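You operate a simulated robot arm through the tools that you are given. There is no shell and no other tool. Be economical: measure what you need, move in short steps, check, and stop when the job is done.

Carry out the task below with a simulated two-armed robot. There is one attempt and no reset: what you move stays moved.

## Task
Press the plate on the press bed flat in two strokes.
Fine: bed slid in for both strokes; first stroke at stop 5, then set the stop dial as its sign says; slide the bed out again. Where these are worked on the way, their far stop is far enough and under half their travel is too little: press bed, stop dial.

It is judged by the outcome, as a careful person would: the job done as asked, and still so three seconds after it is handed in. It fails if anything else is knocked over, pushed out of place, dropped, spilled or broken.

## Robot
Two 7-joint arms with fingered hands on one trunk, on a base that drives. Base frame: it is fixed to the floor where the robot stands at the start and does not move with it; the origin is under the middle of the robot, x ahead of it, y to its left, z up; the surface under the hand at the start is at about z = 0.86. Readings come in m, degrees, newtons and seconds.
The left shoulder is at the start at [0.055, 0.125, 1.155], the right one opposite. With the tool pointing down near the work surface each hand reaches from about 0.48 to 0.86 m from the robot's upright axis, wherever it stands, measured 20 degrees to its own side. Places, roughly: angle dial [1.1, -0.2, 0.9]; plate (18x13x5 cm) [0.6, -0.1, 0.3]; press bed [0.6, 0.1, 0.9]; stop dial [0.5, 0.3, 0.9]. Payload 3.6 kg a hand.
The TCP of each hand is the grasp point between the finger pads, 0.034 m short of the fingertips. In the tool frame z runs along the fingers and y along their closing line. The gripper opens to 0.116 m. The gripper's body begins 0.04 m behind the TCP. The gripper is a hand of 5 fingers: y runs from the thumb to the fingers, the wrist lies at [-0.016, -0.16, -0.164] in the tool frame, and closing takes about 1.5 s.
Orientation is told as [roll, pitch, yaw] about the base's x, y, z axes, in that order, counted from this pose: with the fingers straight down and the wrist toward the robot, the tool's x, y and z point along [0, 1, 0], [1, 0, 0] and [0, 0, -1] of the base frame.

## Interface
- The arms move only by the tool apply_moves. It takes "left_motion", "right_motion" or both (then of equal length, played together; a hand with none holds still); each is a list of rows, each a list of 6 numbers: the turn, a rotation vector about the tool's x, y, z in degrees, then the shift along the tool's x, y, z in m. In form: [[ax, ay, az, x, y, z], ...]. A call has 1 to 12 rows; each row is the pose to reach, as a shift and turn from the pose commanded when the call began, along the tool's axes at that moment. "left_claw" and "right_claw" are, for a hand that has rows, the closure, from 0 (fully open) to 1 (shut), set as the call begins (left out, the last holds). A row lasts 0.2 s, in which the tool goes at most 0.05 m and 8.6 degrees; a call with a longer step from one row to the next is refused whole, and so is a gripper value outside its range. Where a pose cannot be reached the arm comes as near as it can. A force on the tool above 90 N (or 10 N above the force at the start of the call, whichever is more), or a blocked arm, ends the call early, and 0.2 s more pass. The fingers move at their own pace (about 0.153 m/s each) and stop on an object; they squeeze with about 24 N. The grip force told is the motor's: it shows also when the fingers shut on nothing. Time passes only in rows, and 0.2 s behind the last, so rows that repeat a pose let the fingers close. The reply holds the time, the measured pose of the TCP, the force on the tool along the base axes, the opening and the grip force, in the units named above and with some noise, with the torque about the TCP (base axes, N m) and any sound that the robot's microphone picked up, and new pictures: "show" is both (left out), scene, wrist or none (wrist: the cameras of the hands that moved).
- Cameras (640 x 400 px; columns grow to the right, rows downward): "scene" is now at [0.1489, 0.0124, 1.3429]; the picture's right is [0.14, -0.99, 0.00], its down [-0.44, -0.06, -0.89] and it looks along [0.89, 0.12, -0.45] (base axes); focal length 249 px, centre (320, 200). "left" rides on the left gripper at [-0.069, -0.134, -0.11] in its tool frame; the picture's right is [-0.77, -0.19, 0.61], its down [0.59, -0.58, 0.57] and it looks along [0.25, 0.80, 0.55] (tool axes); focal length 256 px, centre (320, 200). "right" rides on the right gripper at [0.069, -0.134, -0.11] in its tool frame; the picture's right is [-0.77, 0.19, -0.61], its down [-0.59, -0.58, 0.57] and it looks along [-0.25, 0.80, 0.55] (tool axes); focal length 256 px, centre (320, 200).
- raise_lower(by): slides the trunk up (or, below 0, down) by that many m; the arms and the scene camera ride with it, the base frame stays. It gives what a move gives, with no picture.
- drive_base(legs): drives the robot by 1 to 6 legs, each [ahead, turn to the left] in m and degrees, along the robot's own axes; the way and the turn of a leg run together, so that a leg with both is an arc; at most 1.5 m and 180 degrees a leg. The arms and the cameras ride along, it lands a little off, and it stops where it bumps. It gives what a move gives, and a new picture of the scene camera.
- set_fingers(index, middle, ring, little, thumb_bend, thumb_turn, hand): sets how far each is bent, from 0 (flat) to 1 (curled in); at 0.3 the hand is open as for a grip, at 0.7 the pads meet at the TCP. One left out holds its place. A second passes; each finger stops where it meets its share of the squeeze, and holds until it gets a number again. A gripper value or a shape takes the hand back. It gives what a move gives, with no picture; readings hold the bend of each and the force on index, middle, ring, little, thumb and palm. thumb_turn goes from beside the hand (0) to across from the fingers (1), as for a grip.
- hand_shape(shape, hand): the hand has 5 fingers and takes this shape, open, in about a second: jaw (thumb against the fingers, like two jaws); tri (thumb and two fingers); tip (a fingertip pinch); poke (one finger out to press); point (the index stretched); flat (the hand flat); cup (the hand cupped); fist (a fist). The gripper value then closes the fingers along that shape, each until it touches; the sizes above hold for jaw. It gives what a move gives, with no picture.
- pan_tilt(pan, tilt): turns the head with the scene camera to pan (to the left, within 86 degrees either way) and tilt (down, from -29 to 69), counted from straight ahead of the robot. It gives what a move gives, and a new picture of the scene camera.
- probe_pixels(camera, pixels): there is no depth. For up to 12 entries [column, row, z] of the newest picture of that camera ("zoom" is the newest enlarged one), the place [x, y] in the base frame at which the ray of that pixel passes the height z, good to about 0.003 m. It takes no simulated time.
- close_up(camera, box): a new picture of the part [left, top, right, bottom] of that camera's present view, enlarged. It takes no simulated time.
- hand_in(): hands the job in; it is judged then, once.

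Keep the steps short. Do not move on a guess: measure, check each grasp and each placing, and mend mistakes. In all there are 80 turns and 260 pictures (those below and enlarged ones count). Leave the grippers open and the arms clear of the work at the hand-in unless told otherwise, and finish with a single line.

The tools are called after "Emit:" by a JSON object that holds its "method" and its "body". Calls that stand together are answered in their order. apply_moves: Moves the arms, as the interface text tells. Its arguments: {"type":"object","properties":{"left_motion":{"type":"array"},"left_claw":{"type":"number"},"right_motion":{"type":"array"},"right_claw":{"type":"number"},"show":{"type":"string","enum":["both","scene","wrist","none"]}},"required":[]} The other tools are called the same way: raise_lower (by) slides the trunk up or down; hand_shape (shape, hand) gives the hand a shape; set_fingers (index, middle, ring, little, thumb_bend, thumb_turn, hand) moves the fingers one by one; drive_base (legs) drives the base; pan_tilt (pan, tilt) turns the head that bears the scene camera; probe_pixels (camera, pixels) gives the place at which the rays of pixels pass given heights; close_up (camera, box) takes an enlarged picture of a part of a camera's view; hand_in () hands the job in.

At the start:

```text
time: 0.0
left_position: [0.4976, 0.3309, 1.2052]
left_tcp_rot: [0.0, 0.1, -0.1]
left_ft_force: [0.4, -0.2, 0.8]
left_ft_torque: [-0.01, -0.01, 0.04]
left_width: 0.1161
left_grasp_force: 0.0
left_shape: jaw
left_bend: [0.3, 0.3, 0.3, 0.3, 0.3, 0.97]
left_finger forces: [0.0, 0.0, 0.0, 0.0, 0.0, 0.0]
right_position: [0.4883, -0.1004, 1.2419]
right_tcp_rot: [0.0, 0.0, -0.1]
right_ft_force: [0.5, 0.5, 0.5]
right_ft_torque: [0.0, 0.0, 0.0]
right_width: 0.1158
right_grasp_force: 0.1
right_shape: jaw
right_bend: [0.3, 0.3, 0.3, 0.3, 0.3, 0.97]
right_finger forces: [0.0, 0.0, 0.1, 0.1, 0.0, 0.0]
trunk travel left (down, up): [-0.35, 0.412]
robot x, y, heading: [0.0015, 0.0029, 0.1]
head pan, tilt: [7.9, 26.5]
```

scene: 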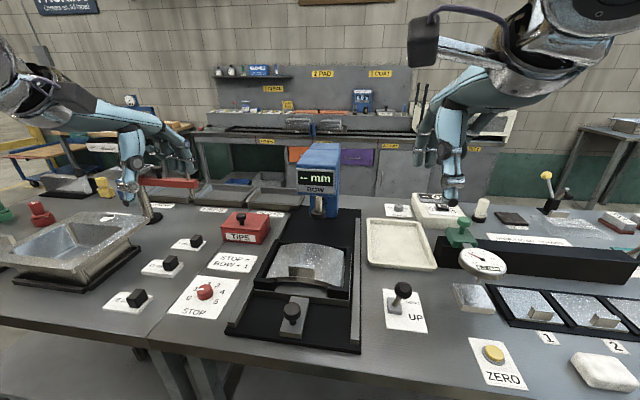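
right: 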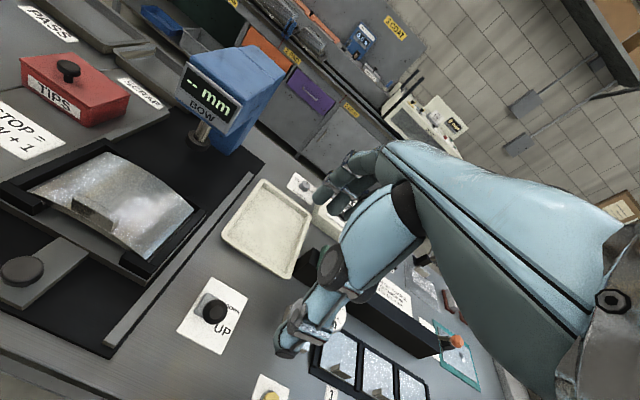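
left: 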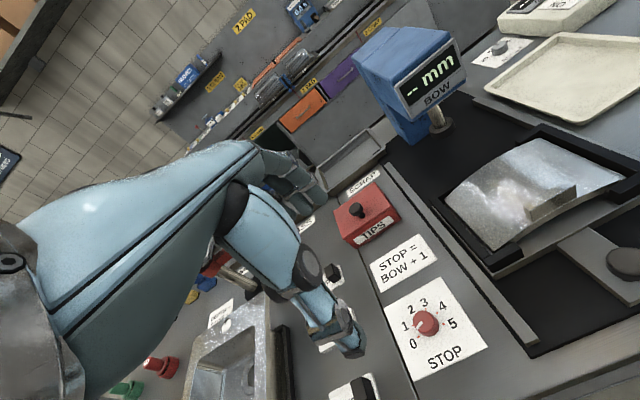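

I see the press (blue head with "-- mm BOW" display), a sliding bed with knob at (291,313), the STOP dial at (205,292), the sign "STOP = BOW + 1", and a lever marked UP at (403,290). I'll look closer at each.

Emit:
{"method": "close_up", "body": {"camera": "scene", "box": [150, 200, 450, 388]}}

Emit:
{"method": "close_up", "body": {"camera": "left", "box": [340, 160, 500, 380]}}

Emit:
{"method": "close_up", "body": {"camera": "right", "box": [0, 40, 320, 400]}}

Emit:
{"method": "close_up", "body": {"camera": "scene", "box": [380, 180, 640, 390]}}

```text
2.13 times, centred on (300, 294) of scene
```

zoom: 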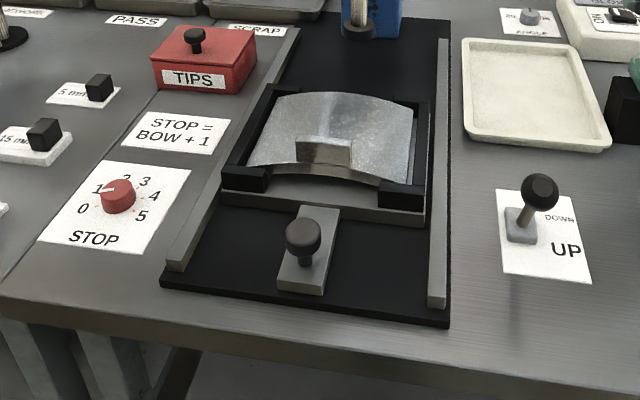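

```text
1.82 times, centred on (420, 270) of left
```

zoom: 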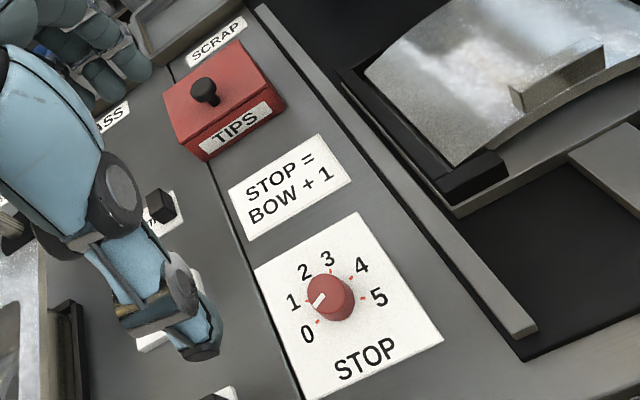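

```text
1.11 times, centred on (160, 220) of right
```

zoom: 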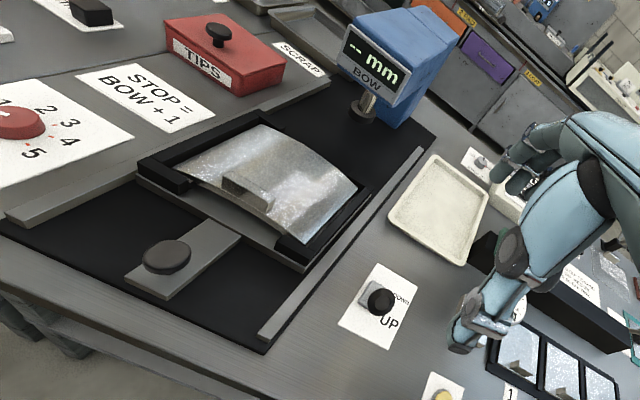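

```text
1.90 times, centred on (510, 285) of scene
```

zoom: 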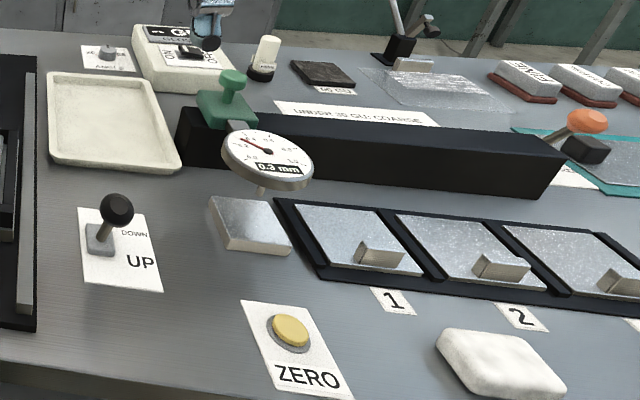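

I'll measure the positions: dial, dial numbers, bed knob, bed edges, lever knob and base.

Emit:
{"method": "probe_pixels", "body": {"camera": "scene", "pixels": [[205, 292, 0.87], [205, 290, 0.89], [291, 311, 0.9], [291, 311, 0.92], [403, 289, 0.92], [403, 289, 0.94], [394, 304, 0.87], [262, 272, 0.88], [345, 290, 0.88], [320, 205, 0.9], [215, 283, 0.862], [216, 301, 0.862]]}}

Emit:
{"method": "probe_pixels", "body": {"camera": "left", "pixels": [[427, 322, 0.87], [427, 322, 0.88], [427, 322, 0.89], [625, 262, 0.9], [625, 262, 0.92], [411, 309, 0.862], [418, 308, 0.862], [453, 322, 0.862], [406, 323, 0.862], [437, 305, 0.862]]}}

Emit:
{"method": "probe_pixels", "body": {"camera": "right", "pixels": [[215, 311, 0.9], [215, 311, 0.92], [215, 311, 0.94], [205, 308, 0.87], [23, 271, 0.9], [23, 271, 0.92], [230, 308, 0.861], [218, 328, 0.861]]}}

Emit:
{"method": "pan_tilt", "body": {"pan": 10, "tilt": 50}}

```text
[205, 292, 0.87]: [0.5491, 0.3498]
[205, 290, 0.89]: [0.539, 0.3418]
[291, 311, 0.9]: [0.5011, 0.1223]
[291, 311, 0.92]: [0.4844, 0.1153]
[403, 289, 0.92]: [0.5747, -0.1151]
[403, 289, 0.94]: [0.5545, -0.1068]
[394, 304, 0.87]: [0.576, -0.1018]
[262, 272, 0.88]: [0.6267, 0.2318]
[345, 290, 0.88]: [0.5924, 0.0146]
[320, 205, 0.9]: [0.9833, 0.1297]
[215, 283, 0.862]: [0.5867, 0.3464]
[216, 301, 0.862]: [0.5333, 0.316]
```

```text
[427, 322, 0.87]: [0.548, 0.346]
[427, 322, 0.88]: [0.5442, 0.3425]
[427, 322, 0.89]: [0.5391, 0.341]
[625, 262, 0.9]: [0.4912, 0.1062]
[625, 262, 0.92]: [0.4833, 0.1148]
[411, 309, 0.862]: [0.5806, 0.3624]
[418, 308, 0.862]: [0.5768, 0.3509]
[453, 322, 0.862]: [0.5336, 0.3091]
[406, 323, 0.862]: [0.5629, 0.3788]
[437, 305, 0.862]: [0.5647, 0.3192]
```

```text
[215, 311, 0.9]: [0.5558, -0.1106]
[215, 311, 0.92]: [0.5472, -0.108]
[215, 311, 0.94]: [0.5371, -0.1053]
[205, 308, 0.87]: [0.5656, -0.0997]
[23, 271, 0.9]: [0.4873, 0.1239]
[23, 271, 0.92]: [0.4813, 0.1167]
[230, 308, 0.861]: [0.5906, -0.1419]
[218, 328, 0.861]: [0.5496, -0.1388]
```

```text
time: 0.9
left_position: [0.4986, 0.3303, 1.2049]
left_tcp_rot: [-0.1, 0.1, -0.1]
left_ft_force: [0.3, 0.6, -0.4]
left_ft_torque: [-0.01, -0.03, -0.01]
left_width: 0.1159
left_grasp_force: 0.2
left_shape: jaw
left_bend: [0.3, 0.3, 0.3, 0.3, 0.3, 0.97]
left_finger forces: [0.0, 0.0, 0.0, 0.0, 0.0, 0.0]
right_position: [0.4889, -0.0988, 1.2416]
right_tcp_rot: [0.0, 0.2, -0.2]
right_ft_force: [-0.6, -0.2, 1.2]
right_ft_torque: [0.01, 0.04, -0.02]
right_width: 0.1157
right_grasp_force: 0.1
right_shape: jaw
right_bend: [0.3, 0.3, 0.3, 0.3, 0.3, 0.97]
right_finger forces: [0.0, 0.0, 0.1, 0.0, 0.0, 0.0]
trunk travel left (down, up): [-0.35, 0.412]
robot x, y, heading: [0.004, -0.0004, -0.0]
head pan, tilt: [10.0, 50.0]
```

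scene: 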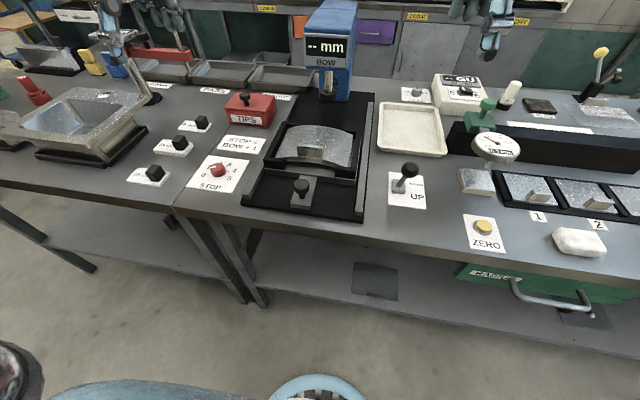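

The lever knob works out at about (0.523, -0.10, 0.97), leaning toward me from its base at (0.57, -0.10). So it stands at UP, and DOWN is away from me. The bed knob is at (0.483, 0.115, 0.92) and the dial at about (0.545, 0.343). I'll zoom in on the dial, the bed knob and the lever.

Emit:
{"method": "close_up", "body": {"camera": "scene", "box": [180, 130, 280, 200]}}

Emit:
{"method": "close_up", "body": {"camera": "scene", "box": [230, 80, 390, 230]}}

Emit:
{"method": "close_up", "body": {"camera": "scene", "box": [370, 150, 450, 220]}}

```text
5.71 times, centred on (230, 165) of scene
```

zoom: 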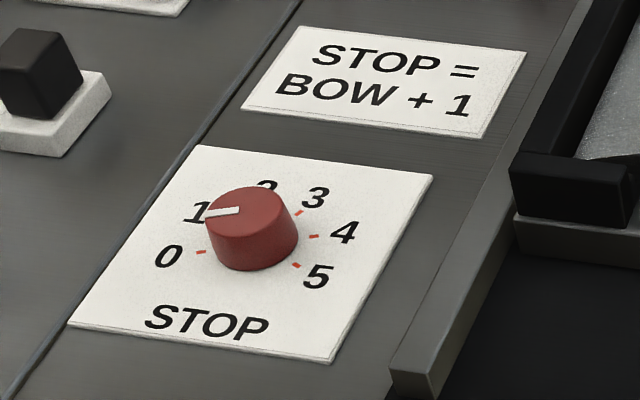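

```text
2.67 times, centred on (310, 155) of scene
```

zoom: 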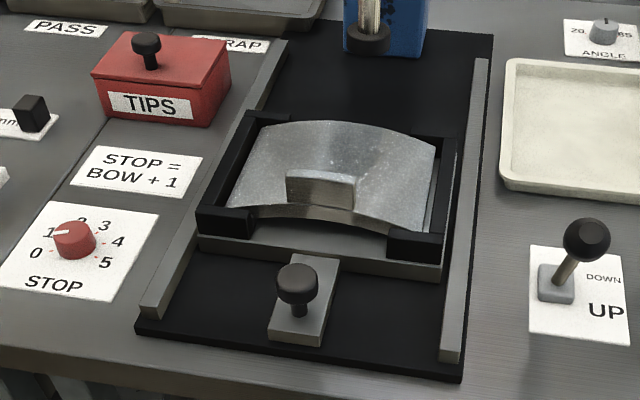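

```text
5.71 times, centred on (410, 185) of scene
```

zoom: 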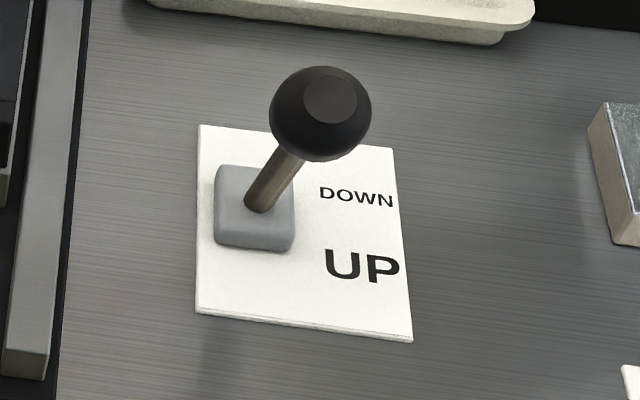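

Measuring with this second view: the lever knob, the dial ticks, the dial centre and some obstacle edges.

Emit:
{"method": "probe_pixels", "body": {"camera": "scene", "pixels": [[410, 169.6, 0.94], [410, 169.6, 0.97], [398.4, 186.7, 0.87], [209.2, 174.1, 0.861], [226.3, 167.1, 0.861], [228.9, 171.3, 0.861], [225.8, 176.4, 0.861], [218, 166, 0.885], [218.5, 172.5, 0.861], [301.5, 186.5, 0.92], [301.5, 186.5, 0.93], [249, 125, 0.861]]}}

Emit:
{"method": "close_up", "body": {"camera": "left", "box": [385, 275, 485, 375]}}

Emit:
{"method": "close_up", "body": {"camera": "right", "box": [0, 140, 200, 320]}}

```text
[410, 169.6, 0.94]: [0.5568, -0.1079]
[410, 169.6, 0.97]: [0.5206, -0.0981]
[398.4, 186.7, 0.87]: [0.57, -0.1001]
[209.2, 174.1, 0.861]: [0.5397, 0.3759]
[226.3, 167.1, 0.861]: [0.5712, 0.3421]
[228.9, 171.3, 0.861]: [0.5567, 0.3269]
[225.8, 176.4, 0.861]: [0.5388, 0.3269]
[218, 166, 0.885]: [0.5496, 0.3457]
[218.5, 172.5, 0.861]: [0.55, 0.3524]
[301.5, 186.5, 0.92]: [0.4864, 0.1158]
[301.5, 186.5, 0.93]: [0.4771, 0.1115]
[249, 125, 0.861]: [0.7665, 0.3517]
```

```text
4.00 times, centred on (435, 325) of left
```

zoom: 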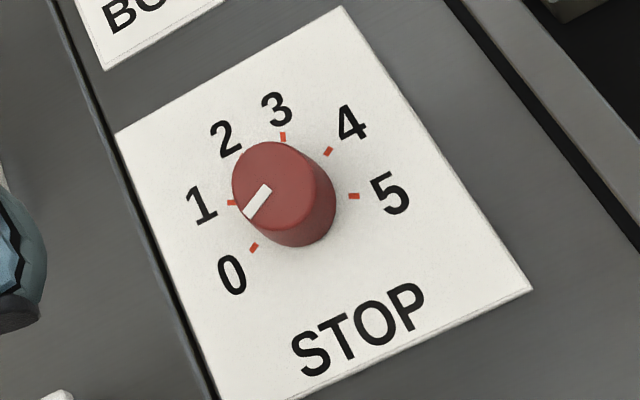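

```text
2.22 times, centred on (100, 230) of right
```

zoom: 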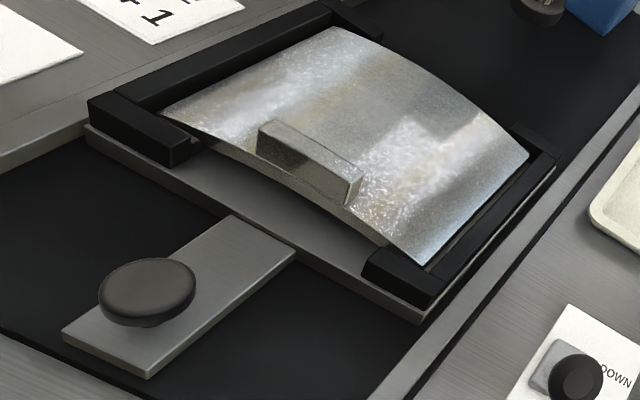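

The dial ticks fit a circle centred near (0.547, 0.35), about 43° apart, running clockwise from 0 (near left) to 5 (near right). I'll slide the bed in first. The left hand goes over the bed knob, staying above it.

Emit:
{"method": "apply_moves", "body": {"left_motion": [[0, 0, 0, -0.045, -0.003, 0], [0, 0, 0, -0.09, -0.006, 0], [0, 0, 0, -0.135, -0.009, 0], [0, 0, 0, -0.18, -0.012, 0], [0, 0, 0, -0.215, -0.0136, 0.01], [0, 0, 0, -0.215, -0.0136, 0.055], [0, 0, 0, -0.215, -0.0136, 0.1], [0, 0, 0, -0.215, -0.0136, 0.145], [0, 0, 0, -0.215, -0.0136, 0.19], [0, 0, 0, -0.215, -0.0136, 0.215], [0, 0, 0, -0.215, -0.0136, 0.215]], "show": "both"}}

```text
time: 3.3
left_position: [0.4856, 0.1153, 0.9892]
left_tcp_rot: [0.0, 0.0, 0.0]
left_ft_force: [0.4, 0.5, -0.5]
left_ft_torque: [0.02, -0.03, 0.02]
left_width: 0.1158
left_grasp_force: 0.0
left_shape: jaw
left_bend: [0.3, 0.3, 0.3, 0.3, 0.3, 0.97]
left_finger forces: [0.0, 0.0, 0.0, 0.1, 0.0, 0.0]
right_position: [0.4892, -0.0999, 1.2409]
right_tcp_rot: [0.0, 0.1, -0.1]
right_ft_force: [0.3, -0.1, 0.2]
right_ft_torque: [-0.04, -0.01, 0.02]
right_width: 0.1162
right_grasp_force: 0.1
right_shape: jaw
right_bend: [0.3, 0.3, 0.3, 0.3, 0.3, 0.97]
right_finger forces: [0.1, 0.0, 0.0, 0.1, 0.0, 0.0]
trunk travel left (down, up): [-0.35, 0.412]
robot x, y, heading: [-0.0018, 0.0011, -0.2]
head pan, tilt: [10.0, 50.0]
```

scene: 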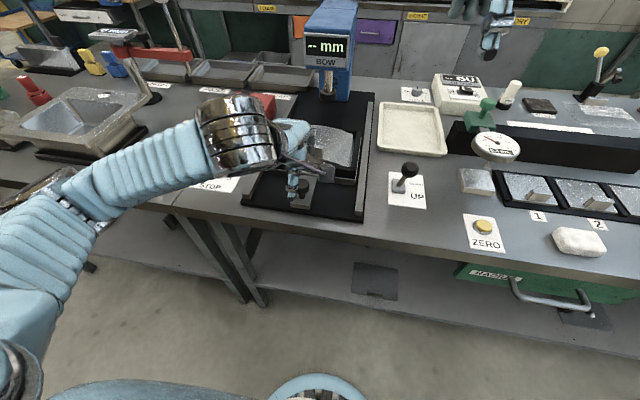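
left: 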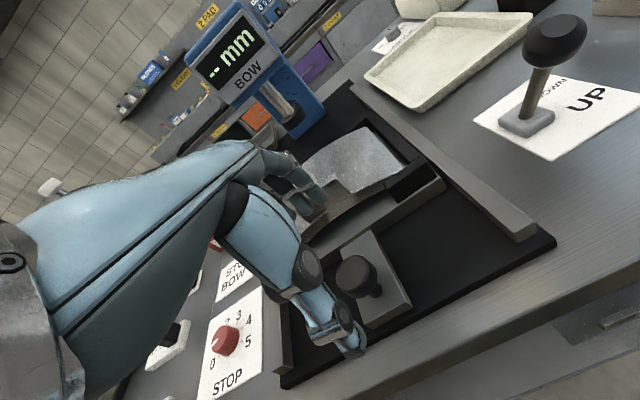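

The knob is at (355,272) in the left picture. I'll measure it again together with the gaps around it.

Emit:
{"method": "probe_pixels", "body": {"camera": "left", "pixels": [[355, 272, 0.91], [355, 272, 0.92], [355, 272, 0.93], [337, 270, 0.92], [375, 275, 0.92], [370, 293, 0.88], [370, 293, 0.885], [225, 335, 0.885], [230, 350, 0.862], [420, 185, 0.895], [440, 183, 0.88]]}}

Emit:
{"method": "close_up", "body": {"camera": "left", "box": [260, 140, 460, 380]}}

```text
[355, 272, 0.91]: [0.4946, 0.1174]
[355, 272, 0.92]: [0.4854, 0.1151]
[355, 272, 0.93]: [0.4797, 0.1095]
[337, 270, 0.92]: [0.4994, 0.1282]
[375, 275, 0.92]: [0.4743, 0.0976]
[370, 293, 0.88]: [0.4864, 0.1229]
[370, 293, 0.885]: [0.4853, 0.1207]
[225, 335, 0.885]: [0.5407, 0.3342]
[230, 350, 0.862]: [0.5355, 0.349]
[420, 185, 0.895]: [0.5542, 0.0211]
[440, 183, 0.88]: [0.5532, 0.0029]
```

```text
1.67 times, centred on (360, 260) of left
```

zoom: 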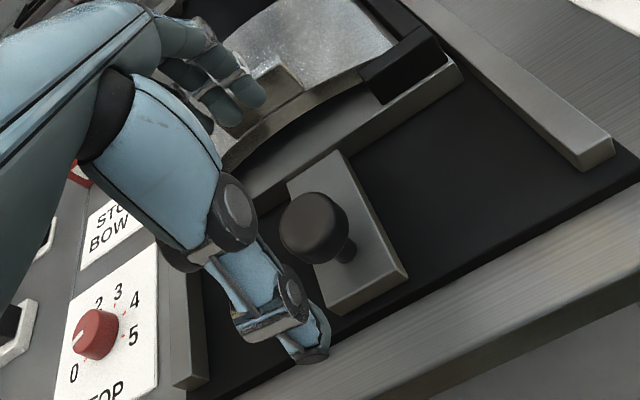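

The knob is confirmed at (0.486, 0.115), about 3.5 cm wide, with its top at about 0.925. The tongue is near 0.885 and the bed front at x≈0.55. I'll part-close the hand so the fingers miss the bed front, then go down.

Emit:
{"method": "apply_moves", "body": {"left_motion": [[0, 0, 0, 0, 0, 0], [0, 0, 0, 0, 0, 0], [0, 0, 0, 0, 0, 0.02], [0, 0, 0, 0, 0, 0.04], [0, 0, 0, 0, 0, 0.063], [0, 0, 0, 0, 0, 0.063]], "left_claw": 0.42, "show": "wrist"}}

```text
time: 4.7
left_position: [0.4841, 0.1148, 0.9269]
left_tcp_rot: [0.0, 0.1, -0.1]
left_ft_force: [0.2, -0.2, -0.3]
left_ft_torque: [0.0, 0.01, 0.05]
left_width: 0.0677
left_grasp_force: 0.1
left_shape: jaw
left_bend: [0.37, 0.41, 0.58, 0.57, 0.6, 0.99]
left_finger forces: [0.0, 0.0, 0.1, 0.0, 0.1, 0.1]
right_position: [0.4886, -0.1002, 1.2416]
right_tcp_rot: [0.0, 0.2, -0.1]
right_ft_force: [-0.8, 0.4, 0.0]
right_ft_torque: [-0.02, -0.01, 0.0]
right_width: 0.1157
right_grasp_force: 0.0
right_shape: jaw
right_bend: [0.3, 0.3, 0.3, 0.3, 0.3, 0.97]
right_finger forces: [0.1, 0.1, 0.0, 0.0, 0.1, 0.0]
trunk travel left (down, up): [-0.35, 0.412]
robot x, y, heading: [-0.0004, -0.0013, -0.1]
head pan, tilt: [10.0, 50.0]
```

left: 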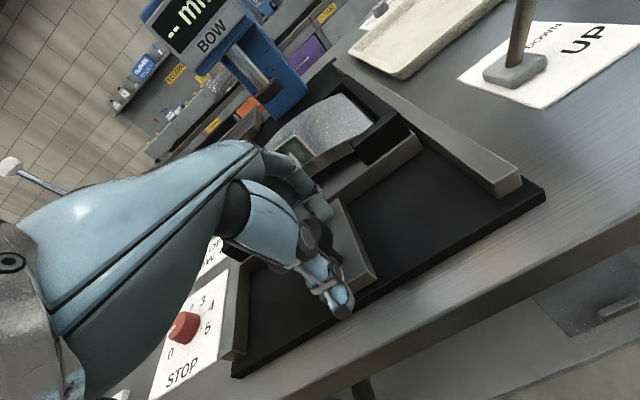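

The hand is over the knob with no contact. I'll close on it.

Emit:
{"method": "apply_moves", "body": {"left_motion": [[0, 0, 0, 0, 0, 0], [0, 0, 0, 0, 0, 0], [0, 0, 0, 0, 0, 0], [0, 0, 0, 0, 0, 0], [0, 0, 0, 0, 0, 0], [0, 0, 0, 0, 0, 0], [0, 0, 0, 0, 0, 0]], "left_claw": 1, "show": "wrist"}}

```text
time: 6.3
left_position: [0.4833, 0.1147, 0.9274]
left_tcp_rot: [0.0, 0.2, 0.1]
left_ft_force: [-2.3, 0.2, -5.3]
left_ft_torque: [0.14, -0.58, -0.02]
left_width: 0.0233
left_grasp_force: 24.0
left_shape: jaw
left_bend: [0.7, 0.7, 0.69, 0.73, 0.67, 1.0]
left_finger forces: [12.5, 12.4, 0.0, 0.0, 23.3, 0.1]
right_position: [0.4892, -0.0994, 1.2419]
right_tcp_rot: [0.0, 0.1, -0.1]
right_ft_force: [0.2, -0.3, 0.0]
right_ft_torque: [0.0, 0.01, 0.03]
right_width: 0.1161
right_grasp_force: 0.1
right_shape: jaw
right_bend: [0.3, 0.3, 0.3, 0.3, 0.3, 0.97]
right_finger forces: [0.0, 0.0, 0.1, 0.0, 0.0, 0.0]
trunk travel left (down, up): [-0.35, 0.412]
robot x, y, heading: [0.0016, -0.001, 0.0]
head pan, tilt: [10.0, 50.0]
```

left: 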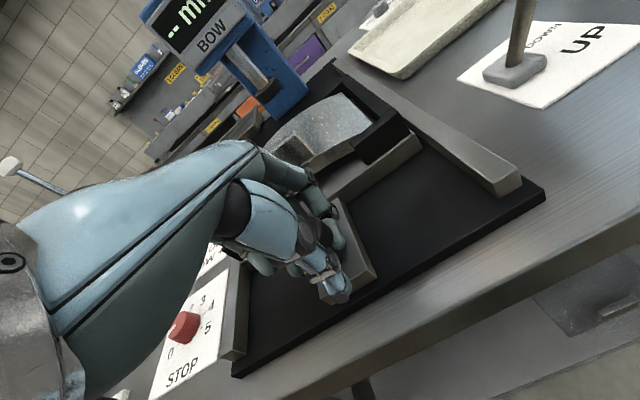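

The knob is gripped at 24 N. I'll push the bed in along +x, gently.

Emit:
{"method": "apply_moves", "body": {"left_motion": [[0, 0, 0, 0, 0.015, 0], [0, 0, 0, 0, 0.03, 0], [0, 0, 0, 0, 0.05, 0], [0, 0, 0, 0, 0.07, 0], [0, 0, 0, 0, 0.09, 0], [0, 0, 0, 0, 0.11, 0], [0, 0, 0, 0, 0.12, 0]], "show": "both"}}

```text
time: 7.9
left_position: [0.6056, 0.1128, 0.9275]
left_tcp_rot: [0.0, 0.0, -0.1]
left_ft_force: [-2.3, -10.6, -3.9]
left_ft_torque: [-0.2, -0.51, 0.05]
left_width: 0.0223
left_grasp_force: 24.7
left_shape: jaw
left_bend: [0.7, 0.7, 0.69, 0.73, 0.67, 0.99]
left_finger forces: [17.8, 8.5, 0.1, 0.1, 22.8, 0.0]
right_position: [0.4889, -0.1015, 1.2414]
right_tcp_rot: [0.1, 0.1, -0.1]
right_ft_force: [0.0, -0.2, 0.0]
right_ft_torque: [0.01, -0.01, 0.01]
right_width: 0.1157
right_grasp_force: 0.0
right_shape: jaw
right_bend: [0.3, 0.3, 0.3, 0.3, 0.3, 0.97]
right_finger forces: [0.0, 0.0, 0.1, 0.0, 0.1, 0.0]
trunk travel left (down, up): [-0.35, 0.412]
robot x, y, heading: [0.0006, 0.0018, -0.2]
head pan, tilt: [10.0, 50.0]
```

scene: 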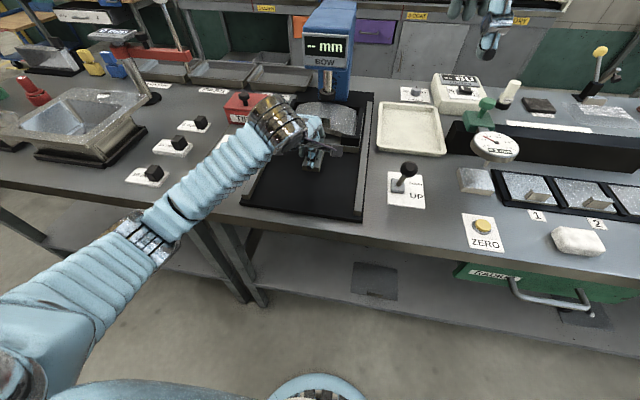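
left: 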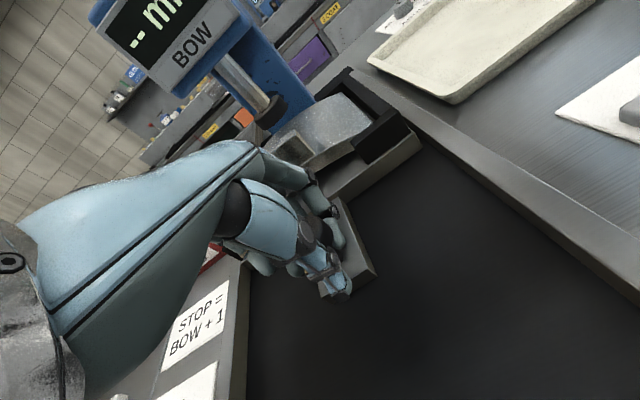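

The bed slides, but there is a sideways force of -10.6 N. The rail may run slightly skew, so I'll measure it.

Emit:
{"method": "probe_pixels", "body": {"camera": "scene", "pixels": [[362, 221, 0.865], [374, 94, 0.865], [242, 204, 0.865]]}}

Emit:
{"method": "close_up", "body": {"camera": "scene", "box": [220, 50, 400, 230]}}

```text
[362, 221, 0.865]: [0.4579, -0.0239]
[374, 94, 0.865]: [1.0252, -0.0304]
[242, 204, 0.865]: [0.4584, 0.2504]
```

```text
2.22 times, centred on (310, 140) of scene
```

zoom: 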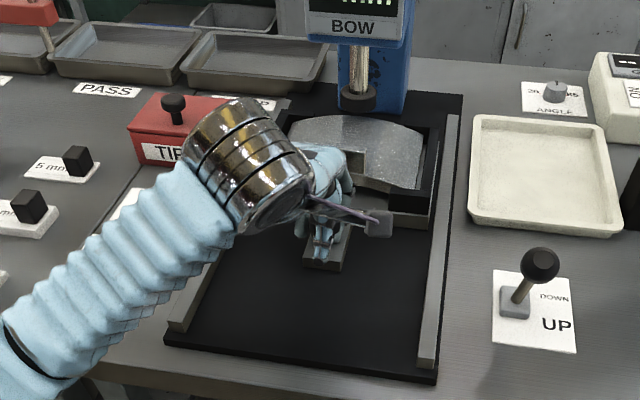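

The rails run about 0.7° toward -y. I'll follow that slope and keep pushing toward the far stop.

Emit:
{"method": "apply_moves", "body": {"left_motion": [[0, 0, 0, -0.002, 0.015, 0], [0, 0, 0, -0.0025, 0.03, 0], [0, 0, 0, -0.003, 0.045, 0], [0, 0, 0, -0.003, 0.06, 0], [0, 0, 0, -0.0033, 0.075, 0], [0, 0, 0, -0.0035, 0.09, 0], [0, 0, 0, -0.0035, 0.1, 0]], "show": "both"}}

```text
time: 9.5
left_position: [0.6854, 0.1087, 0.9258]
left_tcp_rot: [-0.1, 1.3, -0.3]
left_ft_force: [-70.0, 4.1, 21.7]
left_ft_torque: [-0.16, 0.29, -0.18]
left_width: 0.033
left_grasp_force: 24.3
left_shape: jaw
left_bend: [0.71, 0.71, 0.69, 0.73, 0.56, 1.0]
left_finger forces: [2.2, 0.0, 0.1, 0.0, 66.5, 0.0]
right_position: [0.4731, -0.0985, 1.2471]
right_tcp_rot: [0.0, -0.3, 0.1]
right_ft_force: [-1.0, 0.1, 0.2]
right_ft_torque: [-0.01, -0.02, 0.0]
right_width: 0.1159
right_grasp_force: 0.1
right_shape: jaw
right_bend: [0.3, 0.3, 0.3, 0.3, 0.3, 0.97]
right_finger forces: [0.1, 0.0, 0.0, 0.0, 0.1, 0.1]
trunk travel left (down, up): [-0.35, 0.412]
robot x, y, heading: [-0.0026, 0.0006, 0.6]
head pan, tilt: [10.0, 50.0]
stopped in row 7 (left hand): the force on the tool passed its limit at 91 N (the readings are from after the stop); the commanded pose is now the measured one
```

scene: 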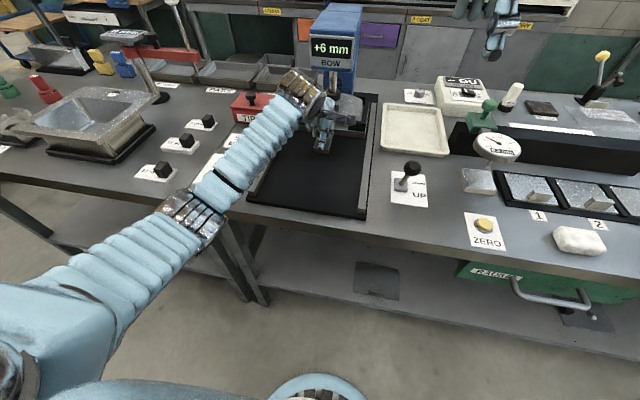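
left: 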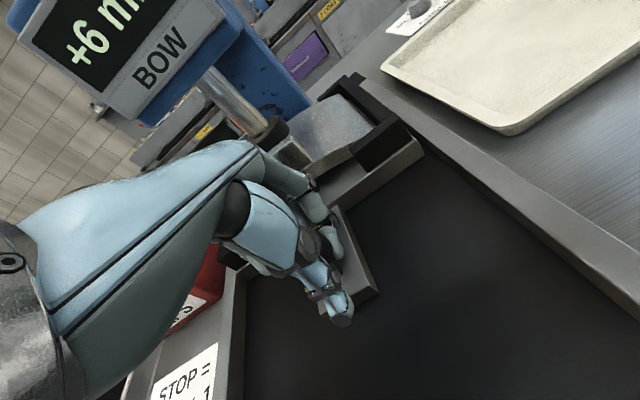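

The display now reads +6 mm and the slide met its far stop at 90 N, so the bed is in. I'll ease the force, open part-way, lift off the knob and back out.

Emit:
{"method": "apply_moves", "body": {"left_motion": [[0, 0, 0, 0, -0.003, 0], [0, 0, 0, 0, -0.003, 0], [0, 0, 0, 0, -0.003, 0], [0, 0, 0, 0, -0.003, 0], [0, 0, 0, 0, -0.003, 0], [0, 0, 0, 0, -0.003, -0.02], [0, 0, 0, 0, -0.003, -0.045], [0, 0, 0, 0, -0.01, -0.08], [0, 0, 0, 0, -0.05, -0.1], [0, 0, 0, 0, -0.09, -0.12], [0, 0, 0, 0, -0.135, -0.13]], "left_claw": 0.42, "show": "both"}}

```text
time: 11.9
left_position: [0.5646, 0.1113, 1.054]
left_tcp_rot: [0.1, 1.3, -0.2]
left_ft_force: [-0.4, 0.6, 0.0]
left_ft_torque: [0.01, -0.04, 0.0]
left_width: 0.0225
left_grasp_force: 24.1
left_shape: jaw
left_bend: [0.71, 0.58, 0.69, 0.68, 0.63, 1.0]
left_finger forces: [0.0, 0.0, 0.1, 0.0, 0.0, 0.0]
right_position: [0.485, -0.0997, 1.2435]
right_tcp_rot: [0.0, 0.0, -0.1]
right_ft_force: [-0.9, 0.7, 0.5]
right_ft_torque: [-0.01, -0.02, 0.04]
right_width: 0.1158
right_grasp_force: 0.0
right_shape: jaw
right_bend: [0.3, 0.3, 0.3, 0.3, 0.3, 0.97]
right_finger forces: [0.2, 0.0, 0.0, 0.1, 0.1, 0.1]
trunk travel left (down, up): [-0.35, 0.412]
robot x, y, heading: [-0.0041, 0.0018, 0.4]
head pan, tilt: [10.0, 50.0]
```

scene: 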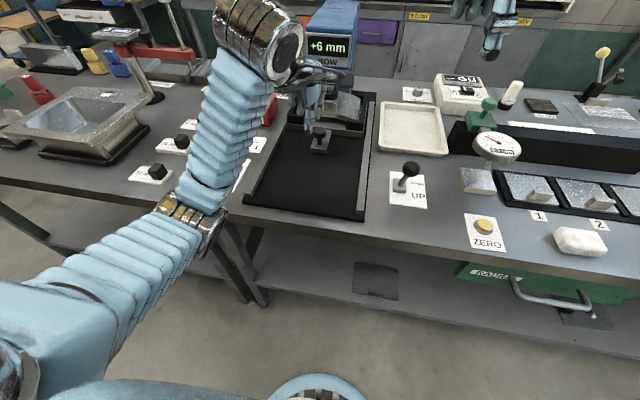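
left: 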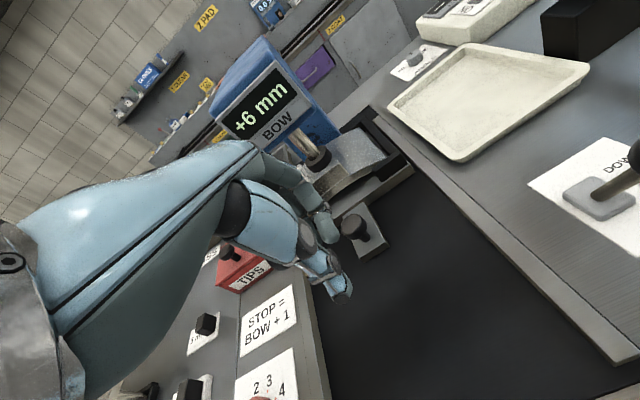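

The display still reads +6 mm, so the bed stayed in. Next is the stop dial: the left hand goes above it, opening as it moves.

Emit:
{"method": "apply_moves", "body": {"left_motion": [[-0.3, 0, 0, 0.045, -0.004, 0], [-0.6, 0, 0, 0.09, -0.008, 0], [-1, 0, 0, 0.135, -0.012, 0], [-1.3, 0, 0, 0.18, -0.015, 0], [-1.3, 0, 0, 0.22, -0.018, 0], [-1.3, 0, 0, 0.24, -0.018, 0.02], [-1.3, 0, 0, 0.24, -0.018, 0.04], [-1.3, 0, 0, 0.24, -0.018, 0.04]], "left_claw": 0.3, "show": "both"}}

```text
time: 13.7
left_position: [0.5469, 0.3503, 1.0125]
left_tcp_rot: [0.0, 0.2, -0.1]
left_ft_force: [0.1, 0.0, 0.6]
left_ft_torque: [0.0, -0.03, -0.02]
left_width: 0.0807
left_grasp_force: 0.1
left_shape: jaw
left_bend: [0.35, 0.37, 0.52, 0.52, 0.55, 0.99]
left_finger forces: [0.0, 0.1, 0.0, 0.0, 0.0, 0.0]
right_position: [0.486, -0.1001, 1.241]
right_tcp_rot: [0.0, 0.1, -0.1]
right_ft_force: [0.5, -0.4, 0.0]
right_ft_torque: [0.01, -0.01, 0.02]
right_width: 0.1156
right_grasp_force: 0.1
right_shape: jaw
right_bend: [0.3, 0.3, 0.3, 0.3, 0.3, 0.97]
right_finger forces: [0.1, 0.0, 0.0, 0.1, 0.0, 0.1]
trunk travel left (down, up): [-0.35, 0.412]
robot x, y, heading: [-0.0029, 0.003, 0.5]
head pan, tilt: [10.0, 50.0]
```

scene: 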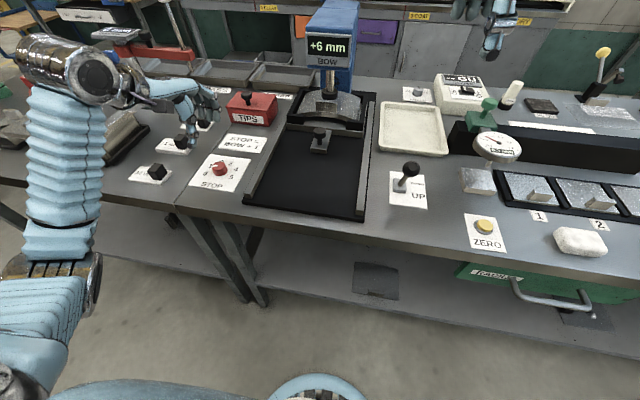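
left: 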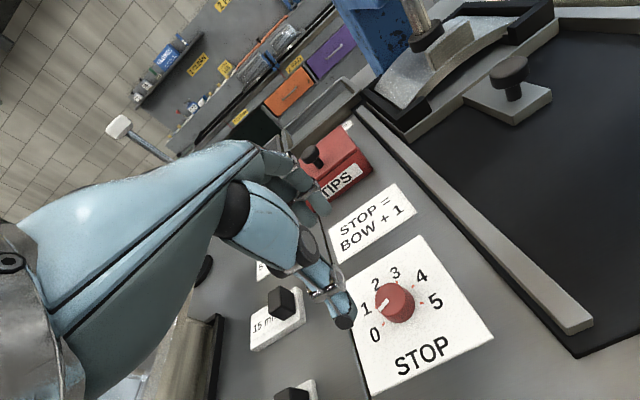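

I can see the dial clearly now. I'll measure it from both cameras, and the TIPS box's near edge too.

Emit:
{"method": "close_up", "body": {"camera": "left", "box": [350, 250, 450, 350]}}

Emit:
{"method": "close_up", "body": {"camera": "scene", "box": [190, 80, 290, 200]}}

Emit:
{"method": "probe_pixels", "body": {"camera": "scene", "pixels": [[228, 119, 0.861], [270, 126, 0.861], [229, 104, 0.91], [219, 168, 0.875], [208, 187, 0.86]]}}

```text
4.00 times, centred on (400, 300) of left
```

zoom: 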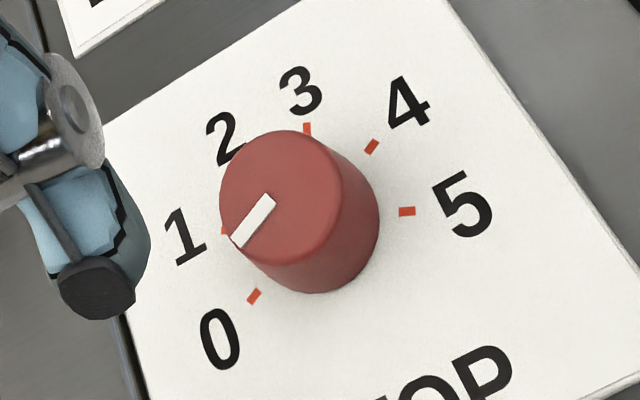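

```text
3.33 times, centred on (240, 140) of scene
```

zoom: 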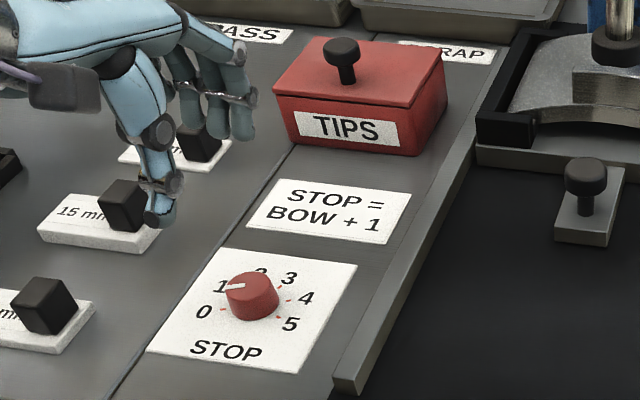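

```text
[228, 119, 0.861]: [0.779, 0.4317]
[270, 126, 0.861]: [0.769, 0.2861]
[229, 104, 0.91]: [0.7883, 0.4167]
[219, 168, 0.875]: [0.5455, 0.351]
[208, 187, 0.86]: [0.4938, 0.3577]
```

Computing the dial centre, tick positions and pointer direction.

Emit:
{"method": "probe_pixels", "body": {"camera": "left", "pixels": [[390.5, 299.5, 0.88], [390.5, 299.5, 0.885], [390.5, 299.5, 0.89], [399.5, 307.5, 0.862], [383.5, 324, 0.861], [376, 307.75, 0.861], [396.75, 282, 0.861], [412.75, 286.5, 0.861], [421.75, 303, 0.861], [387, 299.5, 0.885], [379.25, 310.75, 0.885]]}}

```text
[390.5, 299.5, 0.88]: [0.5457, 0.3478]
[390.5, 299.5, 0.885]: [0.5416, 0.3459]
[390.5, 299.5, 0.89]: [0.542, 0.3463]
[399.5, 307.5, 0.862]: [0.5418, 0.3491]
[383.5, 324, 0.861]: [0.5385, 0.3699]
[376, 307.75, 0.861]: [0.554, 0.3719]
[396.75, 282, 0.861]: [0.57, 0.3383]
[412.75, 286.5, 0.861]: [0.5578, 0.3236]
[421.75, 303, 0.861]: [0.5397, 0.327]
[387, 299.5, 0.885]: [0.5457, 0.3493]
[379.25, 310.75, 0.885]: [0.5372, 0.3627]
```

From the tick directions, the pointer stands at 0, so it needs about 214° clockwise to 5. I'll take the three-finger shape so the ring and little fingers stay out of the way, and measure the neighbouring 15 mm block.

Emit:
{"method": "hand_shape", "body": {"shape": "tri", "hand": "left"}}

Emit:
{"method": "probe_pixels", "body": {"camera": "scene", "pixels": [[191.4, 153.5, 0.87], [180, 159, 0.87], [171, 150, 0.87]]}}

Emit:
{"method": "close_up", "body": {"camera": "left", "box": [200, 120, 480, 400]}}

```text
time: 14.6
left_position: [0.5459, 0.3499, 1.0125]
left_tcp_rot: [0.0, 0.0, -0.2]
left_ft_force: [0.9, -0.3, -0.7]
left_ft_torque: [-0.01, 0.01, 0.02]
left_width: 0.1158
left_grasp_force: 0.2
left_shape: tri
left_bend: [0.3, 0.3, 0.98, 0.98, 0.3, 0.97]
left_finger forces: [0.0, 0.1, 0.0, 0.1, 0.0, 0.2]
right_position: [0.4861, -0.0994, 1.2423]
right_tcp_rot: [0.0, 0.2, -0.1]
right_ft_force: [0.1, -0.2, -0.3]
right_ft_torque: [0.0, 0.03, 0.0]
right_width: 0.1157
right_grasp_force: 0.2
right_shape: jaw
right_bend: [0.3, 0.3, 0.3, 0.3, 0.3, 0.97]
right_finger forces: [0.0, 0.0, 0.0, 0.0, 0.1, 0.0]
trunk travel left (down, up): [-0.35, 0.412]
robot x, y, heading: [-0.0043, 0.0007, 0.4]
head pan, tilt: [10.0, 50.0]
```

```text
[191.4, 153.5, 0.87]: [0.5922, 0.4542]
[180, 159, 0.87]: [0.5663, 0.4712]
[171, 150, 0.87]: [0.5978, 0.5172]
```

```text
1.43 times, centred on (340, 260) of left
```

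zoom: 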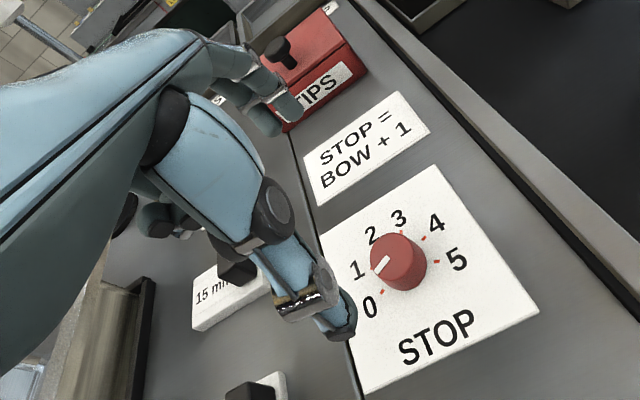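

The nearest obstacle is 10 cm from the dial, so there is room. I'll test the wrist turn in the air: counterclockwise 56° before gripping.

Emit:
{"method": "apply_moves", "body": {"left_motion": [[0, 0, -8, 0, 0, 0], [0, 0, -16, 0, 0, 0], [0, 0, -24, 0, 0, 0], [0, 0, -32, 0, 0, 0], [0, 0, -40, 0, 0, 0], [0, 0, -48, 0, 0, 0], [0, 0, -56, 0, 0, 0], [0, 0, -56, 0, 0, 0], [0, 0, -56, 0, 0, 0]], "left_claw": 0.42, "show": "both"}}

```text
time: 16.6
left_position: [0.5475, 0.3498, 1.0143]
left_tcp_rot: [0.1, 0.1, 55.9]
left_ft_force: [0.6, 0.9, -0.8]
left_ft_torque: [0.03, 0.01, 0.01]
left_width: 0.0675
left_grasp_force: 0.1
left_shape: tri
left_bend: [0.41, 0.41, 0.98, 0.98, 0.6, 0.99]
left_finger forces: [0.0, 0.0, 0.1, 0.0, 0.1, 0.0]
right_position: [0.4871, -0.0992, 1.2421]
right_tcp_rot: [-0.1, 0.0, -0.1]
right_ft_force: [0.0, -0.1, 0.5]
right_ft_torque: [0.0, -0.01, 0.0]
right_width: 0.116
right_grasp_force: 0.1
right_shape: jaw
right_bend: [0.3, 0.3, 0.3, 0.3, 0.3, 0.97]
right_finger forces: [0.0, 0.0, 0.0, 0.0, 0.0, 0.0]
trunk travel left (down, up): [-0.35, 0.412]
robot x, y, heading: [-0.0014, -0.0033, 0.1]
head pan, tilt: [10.0, 50.0]
```

scene: 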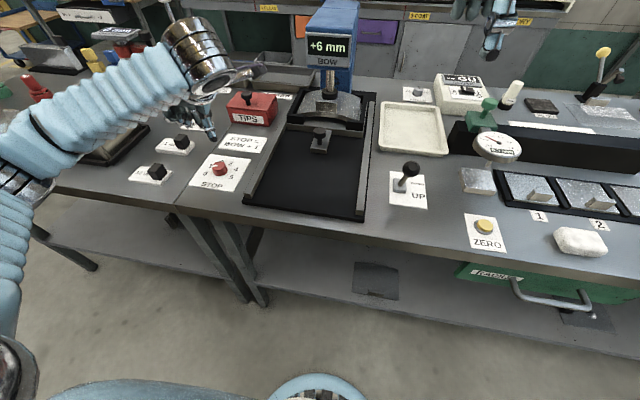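
left: 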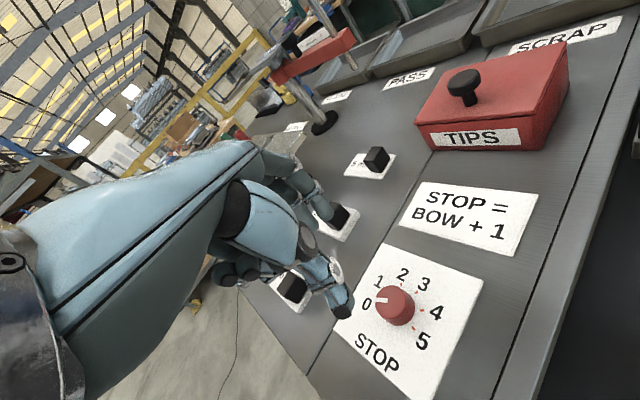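

The turn is reachable and the pointer is confirmed at 0. I'll re-check the centre of the dial from this angle before going down.

Emit:
{"method": "close_up", "body": {"camera": "left", "box": [340, 250, 460, 370]}}

```text
3.33 times, centred on (400, 310) of left
```

zoom: 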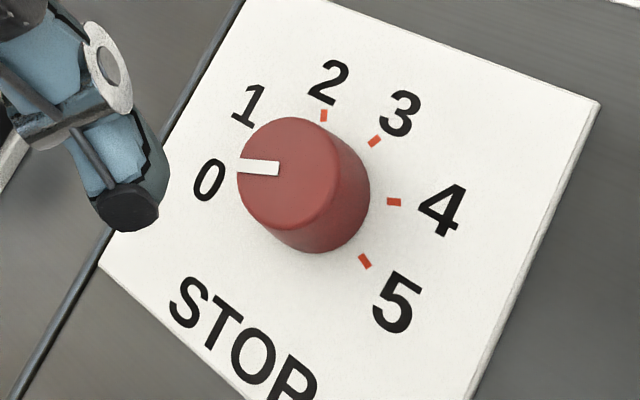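

Emit:
{"method": "probe_pixels", "body": {"camera": "left", "pixels": [[391, 301.6, 0.885], [391, 301.6, 0.88], [400, 310, 0.861], [400.9, 284.5, 0.861], [416.2, 292.3, 0.861], [421.9, 310.6, 0.861], [413.2, 328.3, 0.861], [385, 299.5, 0.885], [376, 300, 0.885], [391, 301.6, 0.89]]}}

```text
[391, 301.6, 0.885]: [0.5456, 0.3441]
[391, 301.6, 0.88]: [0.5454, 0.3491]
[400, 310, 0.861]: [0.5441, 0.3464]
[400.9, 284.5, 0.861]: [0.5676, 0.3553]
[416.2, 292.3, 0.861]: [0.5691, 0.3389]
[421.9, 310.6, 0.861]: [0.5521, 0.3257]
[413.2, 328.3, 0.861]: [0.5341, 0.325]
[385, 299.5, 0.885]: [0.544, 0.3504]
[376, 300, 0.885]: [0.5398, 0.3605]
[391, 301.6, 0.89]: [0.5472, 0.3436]
```

The centre settles at (0.5455, 0.347). I'll shift 3 mm along tool y, go down to z≈0.902 and close gently.

Emit:
{"method": "apply_moves", "body": {"left_motion": [[0, 0, 0, 0, -0.003, 0.03], [0, 0, 0, 0, -0.003, 0.06], [0, 0, 0, 0, -0.003, 0.09], [0, 0, 0, 0, -0.003, 0.112], [0, 0, 0, 0, -0.003, 0.112]], "show": "both"}}

Emit:
{"method": "apply_moves", "body": {"left_motion": [[0, 0, 0, 0, 0, 0], [0, 0, 0, 0, 0, 0], [0, 0, 0, 0, 0, 0], [0, 0, 0, 0, 0, 0], [0, 0, 0, 0, 0, 0], [0, 0, 0, 0, 0, 0]], "left_claw": 1, "show": "wrist"}}

```text
time: 17.8
left_position: [0.5451, 0.3478, 0.9023]
left_tcp_rot: [0.0, 0.0, 55.9]
left_ft_force: [0.7, 0.5, -0.3]
left_ft_torque: [-0.01, 0.0, -0.05]
left_width: 0.0679
left_grasp_force: 0.0
left_shape: tri
left_bend: [0.41, 0.41, 0.98, 0.98, 0.6, 0.99]
left_finger forces: [0.0, 0.0, 0.1, 0.1, 0.0, 0.1]
right_position: [0.4877, -0.1001, 1.2412]
right_tcp_rot: [0.0, 0.1, -0.1]
right_ft_force: [0.0, 0.7, 0.8]
right_ft_torque: [0.02, 0.01, 0.0]
right_width: 0.1158
right_grasp_force: 0.0
right_shape: jaw
right_bend: [0.3, 0.3, 0.3, 0.3, 0.3, 0.97]
right_finger forces: [0.1, 0.0, 0.1, 0.1, 0.0, 0.0]
trunk travel left (down, up): [-0.35, 0.412]
robot x, y, heading: [-0.0056, 0.0037, 0.4]
head pan, tilt: [10.0, 50.0]
```

scene: 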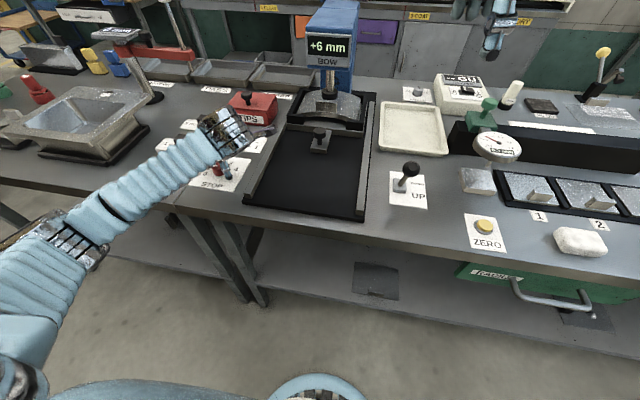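
left: 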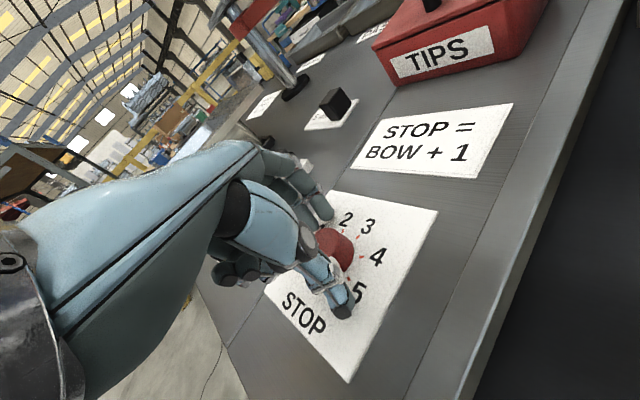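

```text
time: 19.2
left_position: [0.5453, 0.348, 0.9019]
left_tcp_rot: [0.1, 0.0, 55.8]
left_ft_force: [-0.2, -1.4, -1.9]
left_ft_torque: [0.16, -0.1, -0.04]
left_width: 0.0302
left_grasp_force: 24.0
left_shape: tri
left_bend: [0.57, 0.56, 1.0, 1.0, 0.7, 1.0]
left_finger forces: [10.8, 11.2, 0.0, 0.1, 22.8, 0.1]
right_position: [0.4859, -0.0998, 1.2417]
right_tcp_rot: [0.0, 0.1, -0.2]
right_ft_force: [-0.3, -0.9, 0.4]
right_ft_torque: [0.01, 0.01, 0.03]
right_width: 0.116
right_grasp_force: 0.2
right_shape: jaw
right_bend: [0.3, 0.3, 0.3, 0.3, 0.3, 0.97]
right_finger forces: [0.0, 0.0, 0.1, 0.0, 0.1, 0.0]
trunk travel left (down, up): [-0.35, 0.412]
robot x, y, heading: [-0.004, 0.0004, 0.3]
head pan, tilt: [10.0, 50.0]
```

left: 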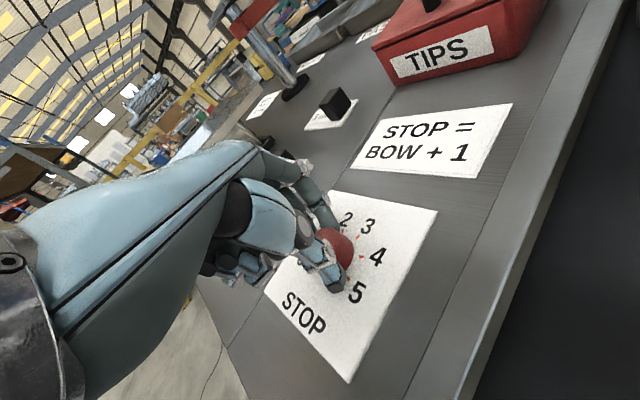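

The dial is gripped (3 cm wide, balanced forces). I'll turn it clockwise 96°.

Emit:
{"method": "apply_moves", "body": {"left_motion": [[0, 0, 8, 0, 0, 0], [0, 0, 16, 0, 0, 0], [0, 0, 24, 0, 0, 0], [0, 0, 32, 0, 0, 0], [0, 0, 40, 0, 0, 0], [0, 0, 48, 0, 0, 0], [0, 0, 56, 0, 0, 0], [0, 0, 64, 0, 0, 0], [0, 0, 72, 0, 0, 0], [0, 0, 80, 0, 0, 0], [0, 0, 88, 0, 0, 0], [0, 0, 96, 0, 0, 0]], "show": "both"}}

```text
time: 21.8
left_position: [0.545, 0.3504, 0.9016]
left_tcp_rot: [0.0, -0.2, -40.1]
left_ft_force: [-3.3, 8.1, 1.8]
left_ft_torque: [0.11, -0.03, 0.03]
left_width: 0.0299
left_grasp_force: 24.1
left_shape: tri
left_bend: [0.57, 0.57, 1.0, 1.0, 0.7, 1.0]
left_finger forces: [10.3, 12.0, 0.0, 0.0, 29.3, 0.0]
right_position: [0.4856, -0.0977, 1.2415]
right_tcp_rot: [0.0, 0.1, -0.1]
right_ft_force: [-0.5, -0.4, -0.1]
right_ft_torque: [-0.02, 0.03, -0.02]
right_width: 0.1159
right_grasp_force: 0.1
right_shape: jaw
right_bend: [0.3, 0.3, 0.3, 0.3, 0.3, 0.97]
right_finger forces: [0.0, 0.0, 0.0, 0.0, 0.0, 0.1]
trunk travel left (down, up): [-0.35, 0.412]
robot x, y, heading: [-0.0012, 0.0009, 0.1]
head pan, tilt: [10.0, 50.0]
```

scene: 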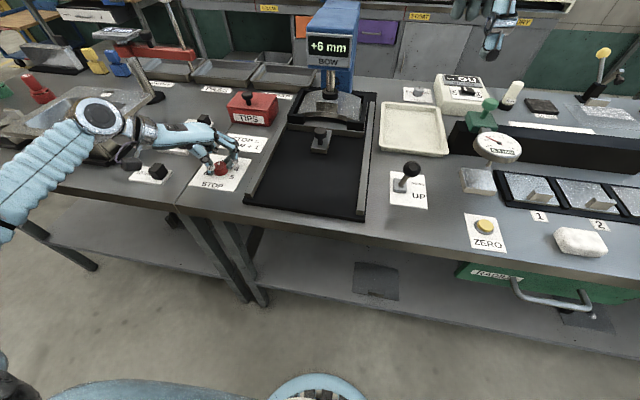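
left: 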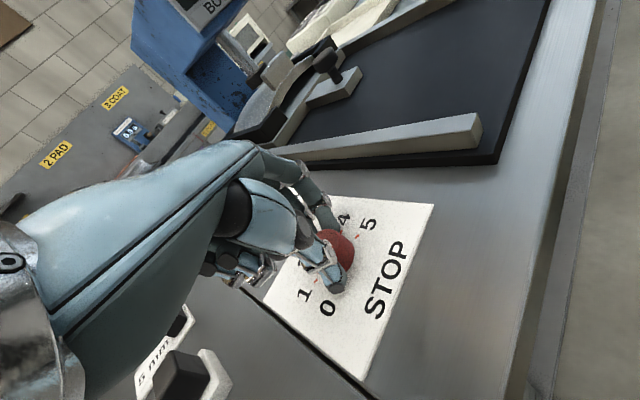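

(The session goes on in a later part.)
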